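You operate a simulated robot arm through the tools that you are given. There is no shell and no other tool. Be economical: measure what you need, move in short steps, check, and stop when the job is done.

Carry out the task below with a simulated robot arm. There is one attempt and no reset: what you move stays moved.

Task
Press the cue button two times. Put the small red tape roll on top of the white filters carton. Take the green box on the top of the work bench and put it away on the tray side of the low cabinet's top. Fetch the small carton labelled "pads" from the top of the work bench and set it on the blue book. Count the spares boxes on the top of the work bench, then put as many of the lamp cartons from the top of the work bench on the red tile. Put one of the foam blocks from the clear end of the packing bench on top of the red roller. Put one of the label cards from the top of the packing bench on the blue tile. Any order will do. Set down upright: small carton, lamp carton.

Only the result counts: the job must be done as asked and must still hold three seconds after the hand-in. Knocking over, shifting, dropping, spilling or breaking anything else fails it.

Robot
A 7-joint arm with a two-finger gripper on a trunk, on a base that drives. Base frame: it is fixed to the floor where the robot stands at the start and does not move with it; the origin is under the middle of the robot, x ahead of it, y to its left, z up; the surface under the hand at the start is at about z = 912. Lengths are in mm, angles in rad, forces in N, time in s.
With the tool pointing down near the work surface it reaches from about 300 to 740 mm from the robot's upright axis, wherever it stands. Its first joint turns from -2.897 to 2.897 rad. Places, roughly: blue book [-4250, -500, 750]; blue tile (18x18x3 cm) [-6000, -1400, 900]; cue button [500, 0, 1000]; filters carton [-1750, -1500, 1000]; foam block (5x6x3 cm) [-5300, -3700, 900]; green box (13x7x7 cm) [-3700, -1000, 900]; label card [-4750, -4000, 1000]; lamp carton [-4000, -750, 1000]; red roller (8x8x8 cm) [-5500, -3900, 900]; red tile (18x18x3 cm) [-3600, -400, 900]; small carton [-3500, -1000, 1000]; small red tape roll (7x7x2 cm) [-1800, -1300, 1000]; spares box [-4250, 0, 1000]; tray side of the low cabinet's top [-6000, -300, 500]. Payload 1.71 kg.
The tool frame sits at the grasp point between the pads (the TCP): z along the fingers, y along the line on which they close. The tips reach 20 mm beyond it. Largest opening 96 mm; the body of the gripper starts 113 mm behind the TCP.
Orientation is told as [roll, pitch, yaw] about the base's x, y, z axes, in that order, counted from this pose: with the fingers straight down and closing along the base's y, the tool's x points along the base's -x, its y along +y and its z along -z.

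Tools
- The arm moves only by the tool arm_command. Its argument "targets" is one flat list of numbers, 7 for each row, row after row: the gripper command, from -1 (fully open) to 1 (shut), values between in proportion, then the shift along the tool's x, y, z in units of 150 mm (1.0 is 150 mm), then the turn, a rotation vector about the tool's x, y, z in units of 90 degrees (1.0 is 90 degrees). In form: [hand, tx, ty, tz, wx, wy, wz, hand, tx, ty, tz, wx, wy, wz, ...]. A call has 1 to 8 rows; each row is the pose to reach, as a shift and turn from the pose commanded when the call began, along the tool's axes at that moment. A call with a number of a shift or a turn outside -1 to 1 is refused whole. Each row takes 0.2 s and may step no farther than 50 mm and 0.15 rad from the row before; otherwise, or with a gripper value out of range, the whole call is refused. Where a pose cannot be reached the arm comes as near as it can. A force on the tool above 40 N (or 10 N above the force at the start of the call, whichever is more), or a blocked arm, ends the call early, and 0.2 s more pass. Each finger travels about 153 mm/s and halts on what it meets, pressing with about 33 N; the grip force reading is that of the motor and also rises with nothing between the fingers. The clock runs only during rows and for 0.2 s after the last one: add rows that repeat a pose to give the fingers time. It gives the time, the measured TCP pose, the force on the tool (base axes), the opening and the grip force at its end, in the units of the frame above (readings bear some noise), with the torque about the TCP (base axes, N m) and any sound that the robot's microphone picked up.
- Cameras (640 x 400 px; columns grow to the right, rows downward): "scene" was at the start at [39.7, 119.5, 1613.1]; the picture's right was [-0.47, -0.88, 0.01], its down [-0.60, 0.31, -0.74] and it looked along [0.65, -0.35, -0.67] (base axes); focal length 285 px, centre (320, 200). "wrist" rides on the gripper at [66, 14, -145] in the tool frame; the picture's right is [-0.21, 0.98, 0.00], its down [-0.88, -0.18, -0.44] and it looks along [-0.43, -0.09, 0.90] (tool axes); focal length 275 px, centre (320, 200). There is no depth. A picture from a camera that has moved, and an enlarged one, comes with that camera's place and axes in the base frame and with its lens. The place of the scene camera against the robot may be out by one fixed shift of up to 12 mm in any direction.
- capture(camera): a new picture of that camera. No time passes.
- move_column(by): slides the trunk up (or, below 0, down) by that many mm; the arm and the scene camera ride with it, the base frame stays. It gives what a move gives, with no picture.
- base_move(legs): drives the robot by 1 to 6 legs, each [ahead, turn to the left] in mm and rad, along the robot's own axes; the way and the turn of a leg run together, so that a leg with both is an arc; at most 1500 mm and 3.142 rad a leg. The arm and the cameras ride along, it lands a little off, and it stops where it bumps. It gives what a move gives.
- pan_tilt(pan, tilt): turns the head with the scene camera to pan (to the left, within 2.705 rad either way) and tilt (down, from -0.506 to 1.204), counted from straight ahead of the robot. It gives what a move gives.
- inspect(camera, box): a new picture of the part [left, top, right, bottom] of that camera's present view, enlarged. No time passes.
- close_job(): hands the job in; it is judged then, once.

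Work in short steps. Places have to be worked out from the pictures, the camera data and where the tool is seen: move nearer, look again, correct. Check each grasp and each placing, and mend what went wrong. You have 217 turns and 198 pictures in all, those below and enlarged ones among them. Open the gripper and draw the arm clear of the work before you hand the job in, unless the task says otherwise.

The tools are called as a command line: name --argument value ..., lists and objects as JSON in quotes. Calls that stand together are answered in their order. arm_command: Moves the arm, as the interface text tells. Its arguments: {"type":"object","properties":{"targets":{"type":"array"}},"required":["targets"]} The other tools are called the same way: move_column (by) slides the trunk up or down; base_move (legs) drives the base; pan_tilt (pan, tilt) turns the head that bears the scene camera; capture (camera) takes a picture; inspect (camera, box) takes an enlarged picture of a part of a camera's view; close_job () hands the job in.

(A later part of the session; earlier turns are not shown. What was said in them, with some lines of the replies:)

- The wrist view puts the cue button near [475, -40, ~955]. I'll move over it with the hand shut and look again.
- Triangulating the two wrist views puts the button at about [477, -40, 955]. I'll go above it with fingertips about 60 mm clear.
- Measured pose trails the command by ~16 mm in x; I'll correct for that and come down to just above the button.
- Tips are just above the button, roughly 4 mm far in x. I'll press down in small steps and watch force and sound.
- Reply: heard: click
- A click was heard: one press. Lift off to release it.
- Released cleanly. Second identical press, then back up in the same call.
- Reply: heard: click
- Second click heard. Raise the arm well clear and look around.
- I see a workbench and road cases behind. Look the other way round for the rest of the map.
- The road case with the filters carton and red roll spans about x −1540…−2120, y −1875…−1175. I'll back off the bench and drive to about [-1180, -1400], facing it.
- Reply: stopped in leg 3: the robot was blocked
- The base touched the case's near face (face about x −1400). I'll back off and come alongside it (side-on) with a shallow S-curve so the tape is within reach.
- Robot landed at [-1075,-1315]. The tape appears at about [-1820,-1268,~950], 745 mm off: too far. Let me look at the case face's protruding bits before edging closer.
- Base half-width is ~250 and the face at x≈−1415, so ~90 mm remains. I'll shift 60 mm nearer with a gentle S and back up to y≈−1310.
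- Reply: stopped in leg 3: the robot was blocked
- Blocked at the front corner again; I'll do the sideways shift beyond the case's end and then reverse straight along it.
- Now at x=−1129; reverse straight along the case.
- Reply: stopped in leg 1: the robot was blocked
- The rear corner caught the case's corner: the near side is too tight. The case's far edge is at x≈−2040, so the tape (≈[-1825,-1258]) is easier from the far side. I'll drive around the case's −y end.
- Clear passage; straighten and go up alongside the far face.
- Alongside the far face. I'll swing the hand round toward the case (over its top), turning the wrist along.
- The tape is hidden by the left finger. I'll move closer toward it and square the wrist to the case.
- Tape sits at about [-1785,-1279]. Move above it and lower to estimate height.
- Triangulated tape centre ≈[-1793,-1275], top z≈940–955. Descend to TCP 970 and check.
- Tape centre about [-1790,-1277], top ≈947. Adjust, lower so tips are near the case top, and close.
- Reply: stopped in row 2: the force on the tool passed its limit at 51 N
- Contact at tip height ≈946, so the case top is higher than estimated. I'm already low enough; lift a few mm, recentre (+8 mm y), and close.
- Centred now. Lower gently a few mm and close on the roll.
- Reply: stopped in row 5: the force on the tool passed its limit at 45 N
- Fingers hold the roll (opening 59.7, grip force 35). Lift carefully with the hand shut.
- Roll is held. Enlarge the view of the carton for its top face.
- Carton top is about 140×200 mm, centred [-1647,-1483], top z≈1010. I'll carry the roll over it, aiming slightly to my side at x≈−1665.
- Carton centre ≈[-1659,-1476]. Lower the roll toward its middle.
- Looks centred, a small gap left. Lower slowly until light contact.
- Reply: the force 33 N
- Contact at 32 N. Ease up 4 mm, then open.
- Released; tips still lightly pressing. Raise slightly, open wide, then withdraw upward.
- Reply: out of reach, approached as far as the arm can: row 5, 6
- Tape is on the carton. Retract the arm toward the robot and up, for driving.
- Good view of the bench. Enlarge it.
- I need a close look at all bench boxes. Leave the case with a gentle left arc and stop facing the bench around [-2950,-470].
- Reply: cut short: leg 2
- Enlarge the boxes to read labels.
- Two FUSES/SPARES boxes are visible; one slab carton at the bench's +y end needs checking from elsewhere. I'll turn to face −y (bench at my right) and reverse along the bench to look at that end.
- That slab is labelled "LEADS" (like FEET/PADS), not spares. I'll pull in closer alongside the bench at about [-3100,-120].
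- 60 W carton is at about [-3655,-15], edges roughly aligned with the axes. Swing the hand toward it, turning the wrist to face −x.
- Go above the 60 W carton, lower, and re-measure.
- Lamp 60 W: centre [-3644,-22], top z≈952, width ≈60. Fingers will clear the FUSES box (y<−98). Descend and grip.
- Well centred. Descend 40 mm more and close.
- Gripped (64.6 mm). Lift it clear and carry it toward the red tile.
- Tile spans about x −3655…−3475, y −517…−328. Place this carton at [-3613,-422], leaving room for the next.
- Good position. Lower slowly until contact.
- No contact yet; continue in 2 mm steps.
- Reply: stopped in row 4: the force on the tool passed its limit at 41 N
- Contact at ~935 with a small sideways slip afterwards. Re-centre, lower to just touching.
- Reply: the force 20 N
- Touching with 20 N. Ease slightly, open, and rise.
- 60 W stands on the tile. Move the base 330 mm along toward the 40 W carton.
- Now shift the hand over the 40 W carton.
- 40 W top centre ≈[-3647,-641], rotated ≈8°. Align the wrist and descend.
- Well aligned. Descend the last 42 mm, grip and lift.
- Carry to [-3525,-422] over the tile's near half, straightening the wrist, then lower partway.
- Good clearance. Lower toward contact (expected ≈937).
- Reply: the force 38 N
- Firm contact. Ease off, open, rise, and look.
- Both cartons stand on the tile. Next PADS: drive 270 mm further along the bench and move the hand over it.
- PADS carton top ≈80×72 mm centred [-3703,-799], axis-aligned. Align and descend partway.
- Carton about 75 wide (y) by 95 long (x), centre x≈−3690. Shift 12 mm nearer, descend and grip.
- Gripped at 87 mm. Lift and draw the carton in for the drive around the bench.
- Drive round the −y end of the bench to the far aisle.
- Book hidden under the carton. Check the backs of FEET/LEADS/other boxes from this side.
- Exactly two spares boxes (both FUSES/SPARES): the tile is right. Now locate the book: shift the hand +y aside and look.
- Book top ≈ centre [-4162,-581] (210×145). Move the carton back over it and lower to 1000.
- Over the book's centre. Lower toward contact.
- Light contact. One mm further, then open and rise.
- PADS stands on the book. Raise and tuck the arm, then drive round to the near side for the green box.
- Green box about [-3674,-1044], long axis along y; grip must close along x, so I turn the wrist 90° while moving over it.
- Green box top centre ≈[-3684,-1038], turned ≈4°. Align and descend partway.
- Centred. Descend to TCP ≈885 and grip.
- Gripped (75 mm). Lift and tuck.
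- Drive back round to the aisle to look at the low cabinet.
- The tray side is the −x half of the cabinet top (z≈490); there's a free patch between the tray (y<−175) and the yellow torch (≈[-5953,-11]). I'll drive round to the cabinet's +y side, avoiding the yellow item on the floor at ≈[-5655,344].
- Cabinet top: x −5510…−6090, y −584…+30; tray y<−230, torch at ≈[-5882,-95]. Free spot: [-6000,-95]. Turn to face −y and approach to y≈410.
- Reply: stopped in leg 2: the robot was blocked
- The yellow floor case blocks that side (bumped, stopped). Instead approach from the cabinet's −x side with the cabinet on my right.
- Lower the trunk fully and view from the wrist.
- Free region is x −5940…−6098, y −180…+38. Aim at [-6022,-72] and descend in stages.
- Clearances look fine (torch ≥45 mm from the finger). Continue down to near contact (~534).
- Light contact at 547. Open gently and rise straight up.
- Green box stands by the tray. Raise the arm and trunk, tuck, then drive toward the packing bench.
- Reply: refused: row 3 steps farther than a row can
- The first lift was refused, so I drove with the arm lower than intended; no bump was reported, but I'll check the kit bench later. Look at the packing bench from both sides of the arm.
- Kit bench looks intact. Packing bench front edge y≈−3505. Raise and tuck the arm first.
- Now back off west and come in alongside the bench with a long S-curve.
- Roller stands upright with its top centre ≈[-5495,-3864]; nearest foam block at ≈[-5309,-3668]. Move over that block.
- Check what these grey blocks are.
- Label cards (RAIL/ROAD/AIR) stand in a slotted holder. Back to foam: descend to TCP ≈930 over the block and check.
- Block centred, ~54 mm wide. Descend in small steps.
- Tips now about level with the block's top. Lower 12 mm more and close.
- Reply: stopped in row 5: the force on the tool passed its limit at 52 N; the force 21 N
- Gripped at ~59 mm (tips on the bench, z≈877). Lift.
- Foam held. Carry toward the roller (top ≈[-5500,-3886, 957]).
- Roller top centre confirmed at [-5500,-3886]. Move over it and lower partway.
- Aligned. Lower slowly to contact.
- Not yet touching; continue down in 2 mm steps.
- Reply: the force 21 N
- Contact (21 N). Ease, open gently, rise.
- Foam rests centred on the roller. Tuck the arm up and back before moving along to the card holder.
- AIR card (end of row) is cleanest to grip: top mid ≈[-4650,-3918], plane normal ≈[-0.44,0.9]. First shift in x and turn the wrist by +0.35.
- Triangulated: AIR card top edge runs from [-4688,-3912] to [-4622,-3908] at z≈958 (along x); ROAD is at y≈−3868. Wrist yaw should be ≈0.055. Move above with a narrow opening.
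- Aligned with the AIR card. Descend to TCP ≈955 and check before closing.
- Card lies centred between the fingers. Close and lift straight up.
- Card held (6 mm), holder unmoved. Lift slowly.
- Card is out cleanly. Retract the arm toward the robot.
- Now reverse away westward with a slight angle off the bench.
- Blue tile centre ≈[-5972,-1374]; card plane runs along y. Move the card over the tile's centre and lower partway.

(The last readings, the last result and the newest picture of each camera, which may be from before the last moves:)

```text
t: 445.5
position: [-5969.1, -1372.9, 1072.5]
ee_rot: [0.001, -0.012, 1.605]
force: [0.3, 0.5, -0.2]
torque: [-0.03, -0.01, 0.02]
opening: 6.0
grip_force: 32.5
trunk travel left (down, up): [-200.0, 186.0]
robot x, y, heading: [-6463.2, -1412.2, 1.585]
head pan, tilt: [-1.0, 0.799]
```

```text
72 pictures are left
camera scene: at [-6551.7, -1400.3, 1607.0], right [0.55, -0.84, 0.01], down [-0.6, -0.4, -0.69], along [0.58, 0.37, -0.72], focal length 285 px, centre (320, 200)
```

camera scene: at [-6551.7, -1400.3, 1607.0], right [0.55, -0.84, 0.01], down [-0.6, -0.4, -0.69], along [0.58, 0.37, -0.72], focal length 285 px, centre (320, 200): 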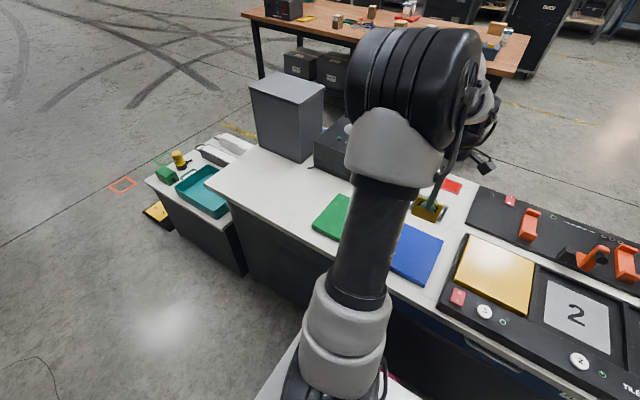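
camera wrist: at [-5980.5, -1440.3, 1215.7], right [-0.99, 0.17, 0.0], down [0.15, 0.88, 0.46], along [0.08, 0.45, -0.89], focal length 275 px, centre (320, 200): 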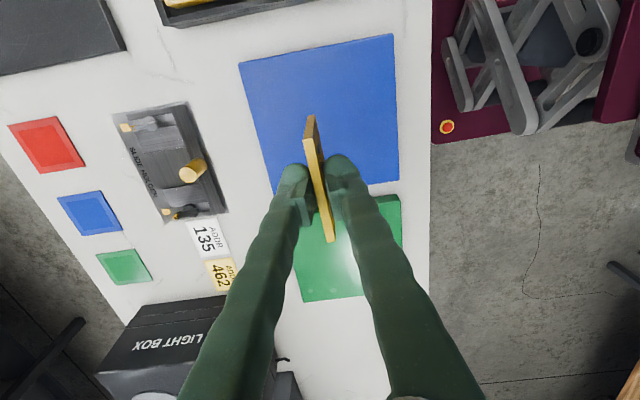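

Tile top ≈z 860, centre ≈[-5973,-1360]. Adjust 13 mm and lower to near contact.

arm_command --targets '[1, -0.085, 0.027, 0.2, 0, 0, 0, 1, -0.085, 0.027, 0.45, 0, 0, 0, 1, -0.085, 0.027, 0.65, 0, 0, 0, 1, -0.085, 0.027, 0.75, 0, 0, 0, 1, -0.085, 0.027, 0.75, 0, 0, 0]'

capture --camera "wrist"

```text
t: 446.7
position: [-5972.6, -1361.7, 957.7]
ee_rot: [-0.003, -0.014, 1.608]
force: [-0.4, 0.1, -1.0]
torque: [0.02, 0.0, 0.0]
opening: 6.1
grip_force: 32.8
trunk travel left (down, up): [-200.0, 186.0]
robot x, y, heading: [-6465.1, -1413.2, 1.582]
head pan, tilt: [-1.0, 0.799]
```

```text
71 pictures are left
camera wrist: at [-5984.6, -1428.5, 1102.2], right [-0.99, 0.17, 0.0], down [0.15, 0.88, 0.46], along [0.08, 0.45, -0.89], focal length 275 px, centre (320, 200)
```

wrist: 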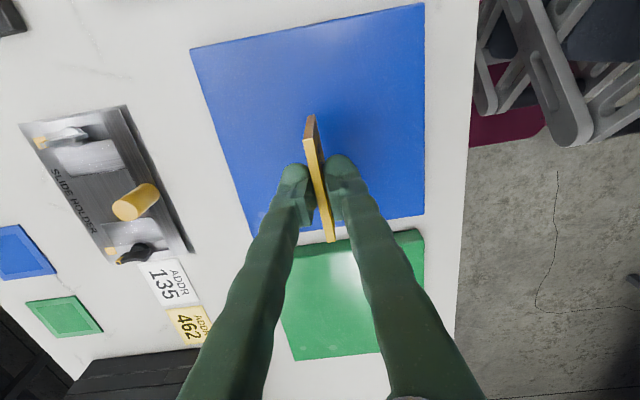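

Exactly over the tile centre. Lower to contact slowly.

arm_command --targets '[1, 0, 0, 0.03, 0, 0, 0, 1, 0, 0, 0.055, 0, 0, 0, 1, 0, 0, 0.08, 0, 0, 0, 1, 0, 0, 0.095, 0, 0, 0, 1, 0, 0, 0.11, 0, 0, 0, 1, 0, 0, 0.11, 0, 0, 0]'

```text
t: 448.1
position: [-5972.4, -1361.3, 943.4]
ee_rot: [-0.001, -0.012, 1.605]
force: [0.1, -1.2, -0.7]
torque: [-0.02, 0.03, 0.02]
opening: 6.1
grip_force: 32.3
trunk travel left (down, up): [-200.0, 186.0]
robot x, y, heading: [-6462.2, -1409.7, 1.583]
head pan, tilt: [-1.0, 0.799]
```

arm_command --targets '[1, 0, 0, 0.014, 0, 0, 0, 1, 0, 0, 0.028, 0, 0, 0, 1, 0, 0, 0.042, 0, 0, 0, 1, 0, 0, 0.042, 0, 0, 0]'

```text
t: 449.1
position: [-5975.8, -1360.2, 937.8]
ee_rot: [-0.001, -0.012, 1.608]
force: [-0.7, 0.0, -0.7]
torque: [0.01, 0.01, -0.02]
opening: 5.8
grip_force: 32.3
trunk travel left (down, up): [-200.0, 186.0]
robot x, y, heading: [-6462.0, -1412.9, 1.584]
head pan, tilt: [-1.0, 0.799]
```

arm_command --targets '[1, 0, 0, 0.014, 0, 0, 0, 1, 0, 0, 0.028, 0, 0, 0, 1, 0, 0, 0.042, 0, 0, 0, 1, 0, 0, 0.042, 0, 0, 0]'

inspect --camera "scene" --box '[360, 140, 500, 300]'

```text
t: 450.1
position: [-5974.8, -1361.0, 932.2]
ee_rot: [-0.004, -0.011, 1.607]
force: [0.3, 1.2, 25.1]
torque: [0.01, -0.03, -0.02]
opening: 6.0
grip_force: 32.7
trunk travel left (down, up): [-200.0, 186.0]
robot x, y, heading: [-6462.2, -1412.1, 1.578]
head pan, tilt: [-1.0, 0.799]
```

```text
2.50 times, centred on (430, 220) of scene
camera zoom: at [-6553.6, -1400.4, 1606.9], right [0.55, -0.84, 0.01], down [-0.6, -0.4, -0.69], along [0.58, 0.37, -0.72], focal length 712 px, centre (45, 150)
```

zoom: 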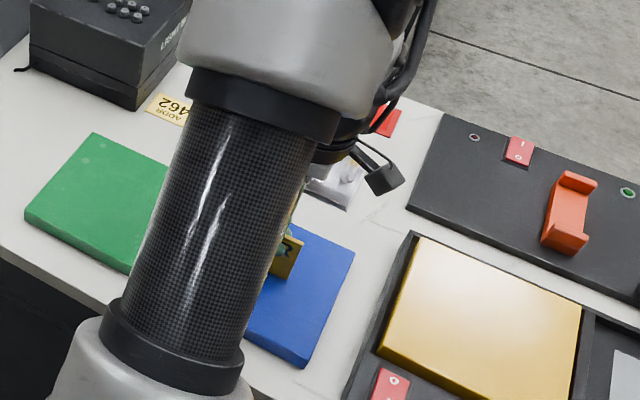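

Card touches the tile (25 N). Ease, and open the fingers gently.

arm_command --targets '[1, 0, 0, -0.009, 0, 0, 0, 0.8, 0, 0, -0.009, 0, 0, 0, 0.6, 0, 0, -0.009, 0, 0, 0, 0.4, 0, 0, -0.009, 0, 0, 0, 0.4, 0, 0, -0.009, 0, 0, 0]'

capture --camera "wrist"

```text
t: 451.3
position: [-5974.4, -1361.3, 931.3]
ee_rot: [0.001, -0.013, 1.608]
force: [0.5, 0.2, 0.6]
torque: [0.01, 0.01, 0.02]
opening: 28.9
grip_force: 0.1
trunk travel left (down, up): [-200.0, 186.0]
robot x, y, heading: [-6464.2, -1412.9, 1.585]
head pan, tilt: [-1.0, 0.799]
```

```text
69 pictures are left
camera wrist: at [-5986.6, -1428.5, 1075.4], right [-0.99, 0.17, 0.0], down [0.15, 0.88, 0.46], along [0.08, 0.45, -0.89], focal length 275 px, centre (320, 200)
```

wrist: 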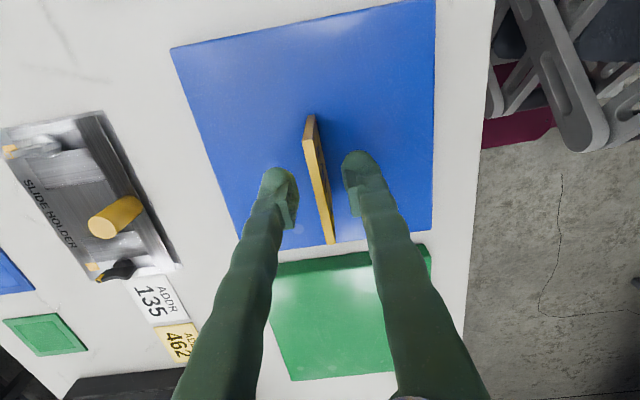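

The card stands on its own on the tile. Open wider and rise straight up.

arm_command --targets '[0, 0, 0, 0, 0, 0, 0, -0.3, 0, 0, 0, 0, 0, 0, -0.3, 0, 0, 0, 0, 0, 0, -0.3, 0, 0, -0.15, 0, 0, 0, -0.3, 0, 0, -0.4, 0, 0, 0, -0.3, 0, 0, -0.7, 0, 0, 0, -0.3, 0, 0, -1, 0, 0, 0]'

capture --camera "wrist"

```text
t: 452.9
position: [-5978.3, -1359.7, 1086.4]
ee_rot: [-0.001, -0.012, 1.608]
force: [0.0, 0.2, 0.2]
torque: [0.02, -0.02, -0.01]
opening: 62.5
grip_force: 0.2
trunk travel left (down, up): [-200.0, 186.0]
robot x, y, heading: [-6461.4, -1412.0, 1.578]
head pan, tilt: [-1.0, 0.799]
```

```text
68 pictures are left
camera wrist: at [-5989.6, -1428.0, 1230.0], right [-0.99, 0.17, 0.0], down [0.15, 0.88, 0.46], along [0.08, 0.45, -0.89], focal length 275 px, centre (320, 200)
```

wrist: 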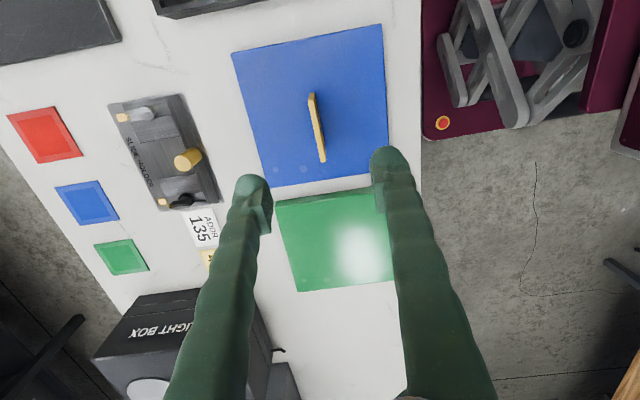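

All placed. Draw the arm clear and take a last look around.

arm_command --targets '[-0.3, 0, 0.1, -0.25, 0, 0, 0, -0.3, 0, 0.3, -0.5, 0, 0, 0, -0.3, 0, 0.6, -0.6, 0, 0, 0, -0.3, 0, 0.8, -0.6, 0, 0, 0]'

inspect --camera "scene" --box '[140, 110, 300, 230]'

pan_tilt --pan -1.9 --tilt 0.5

capture --camera "scene"

capture --camera "wrist"

```text
t: 453.9
position: [-6093.4, -1368.0, 1173.9]
ee_rot: [-0.002, -0.013, 1.606]
force: [-0.6, 0.6, 0.5]
torque: [0.0, -0.02, -0.01]
opening: 62.4
grip_force: 0.1
trunk travel left (down, up): [-200.0, 186.0]
robot x, y, heading: [-6463.3, -1412.9, 1.579]
head pan, tilt: [-1.0, 0.799]
```

```text
3.33 times, centred on (220, 170) of scene
camera zoom: at [-6552.8, -1400.5, 1606.9], right [0.55, -0.84, 0.01], down [-0.6, -0.4, -0.69], along [0.58, 0.37, -0.72], focal length 950 px, centre (653, 300)
```

zoom: 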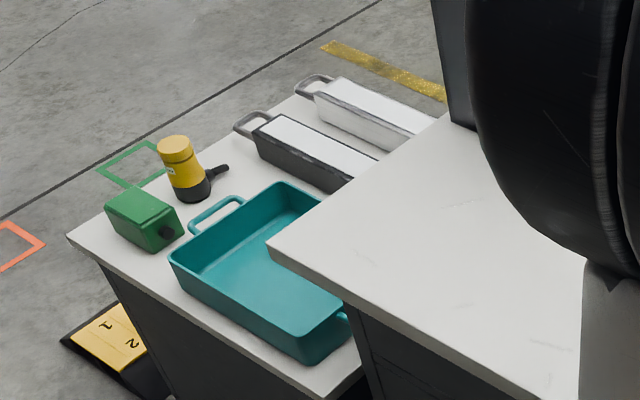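

```text
t: 455.1
position: [-6092.5, -1367.3, 1173.6]
ee_rot: [-0.001, -0.012, 1.608]
force: [-0.4, 0.5, -0.1]
torque: [0.01, 0.0, -0.02]
opening: 62.4
grip_force: 0.0
trunk travel left (down, up): [-200.0, 186.0]
robot x, y, heading: [-6459.1, -1414.7, 1.578]
head pan, tilt: [-1.901, 0.499]
```

```text
66 pictures are left
camera scene: at [-6532.8, -1472.8, 1634.1], right [-0.31, -0.95, 0.02], down [-0.45, 0.14, -0.88], along [0.83, -0.28, -0.47], focal length 285 px, centre (320, 200)
```

scene: 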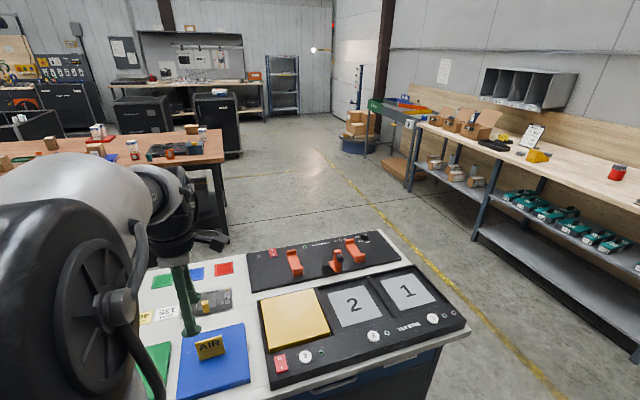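

```text
65 pictures are left
camera wrist: at [-6103.8, -1435.7, 1317.2], right [-0.99, 0.17, 0.0], down [0.15, 0.88, 0.46], along [0.08, 0.45, -0.89], focal length 275 px, centre (320, 200)
```

wrist: 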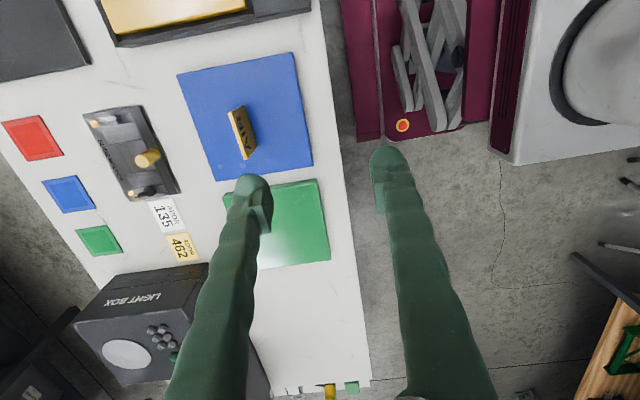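

Quick check of roller/foam and the work bench in this view.

inspect --camera "scene" --box '[560, 130, 640, 200]'

inspect --camera "scene" --box '[40, 80, 260, 180]'

```text
5.71 times, centred on (600, 165) of scene
camera zoom: at [-6532.8, -1472.8, 1634.1], right [-0.31, -0.95, 0.02], down [-0.45, 0.14, -0.88], along [0.83, -0.28, -0.47], focal length 1628 px, centre (-1280, 400)
```

zoom: 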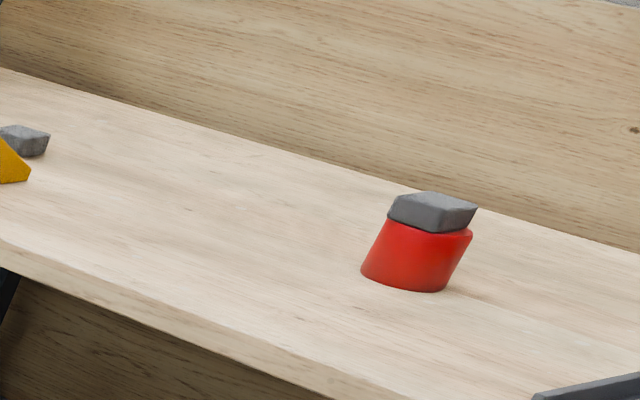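

```text
2.91 times, centred on (150, 130) of scene
camera zoom: at [-6532.8, -1472.8, 1634.1], right [-0.31, -0.95, 0.02], down [-0.45, 0.14, -0.88], along [0.83, -0.28, -0.47], focal length 829 px, centre (814, 404)
```

zoom: 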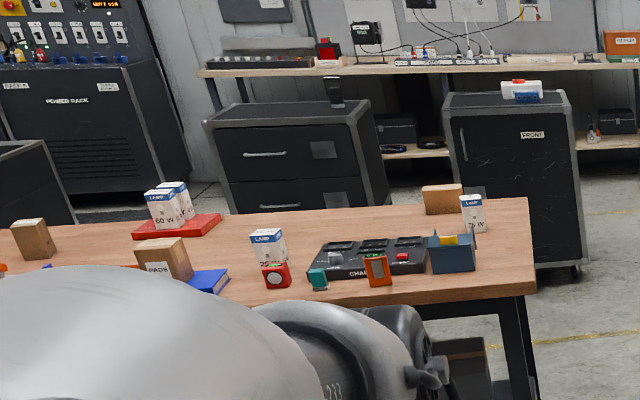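

Everything holds: tape on the carton, lamps on the tile, PADS on the book, foam on the roller, card on the tile, green box by the tray. Hand in.

close_job

```text
The job is handed in.
```

The job is handed in with every item placed. The base bumped two things on the way, and the result of the judging isn't known.

- **Cue button:** pressed twice, with a click heard each time.
- **Tape roll:** the red roll is on the filters carton.
- **Green box:** it stands beside the tray on the low cabinet's top.
- **PADS carton:** it stands upright on the blue book.
- **Lamp cartons:** I counted two spares boxes, so the 60 W and 40 W cartons stand upright on the red tile.
- **Foam block:** it sits on top of the red roller.
- **Label card:** the AIR card stands on its edge on the blue tile. It was still standing in the last pictures.

**Bumps:** the base touched the road case under the filters carton several times, and the yellow case on the floor by the low cabinet once. It stopped each time. I saw no shift in later pictures, but I didn't measure either one.
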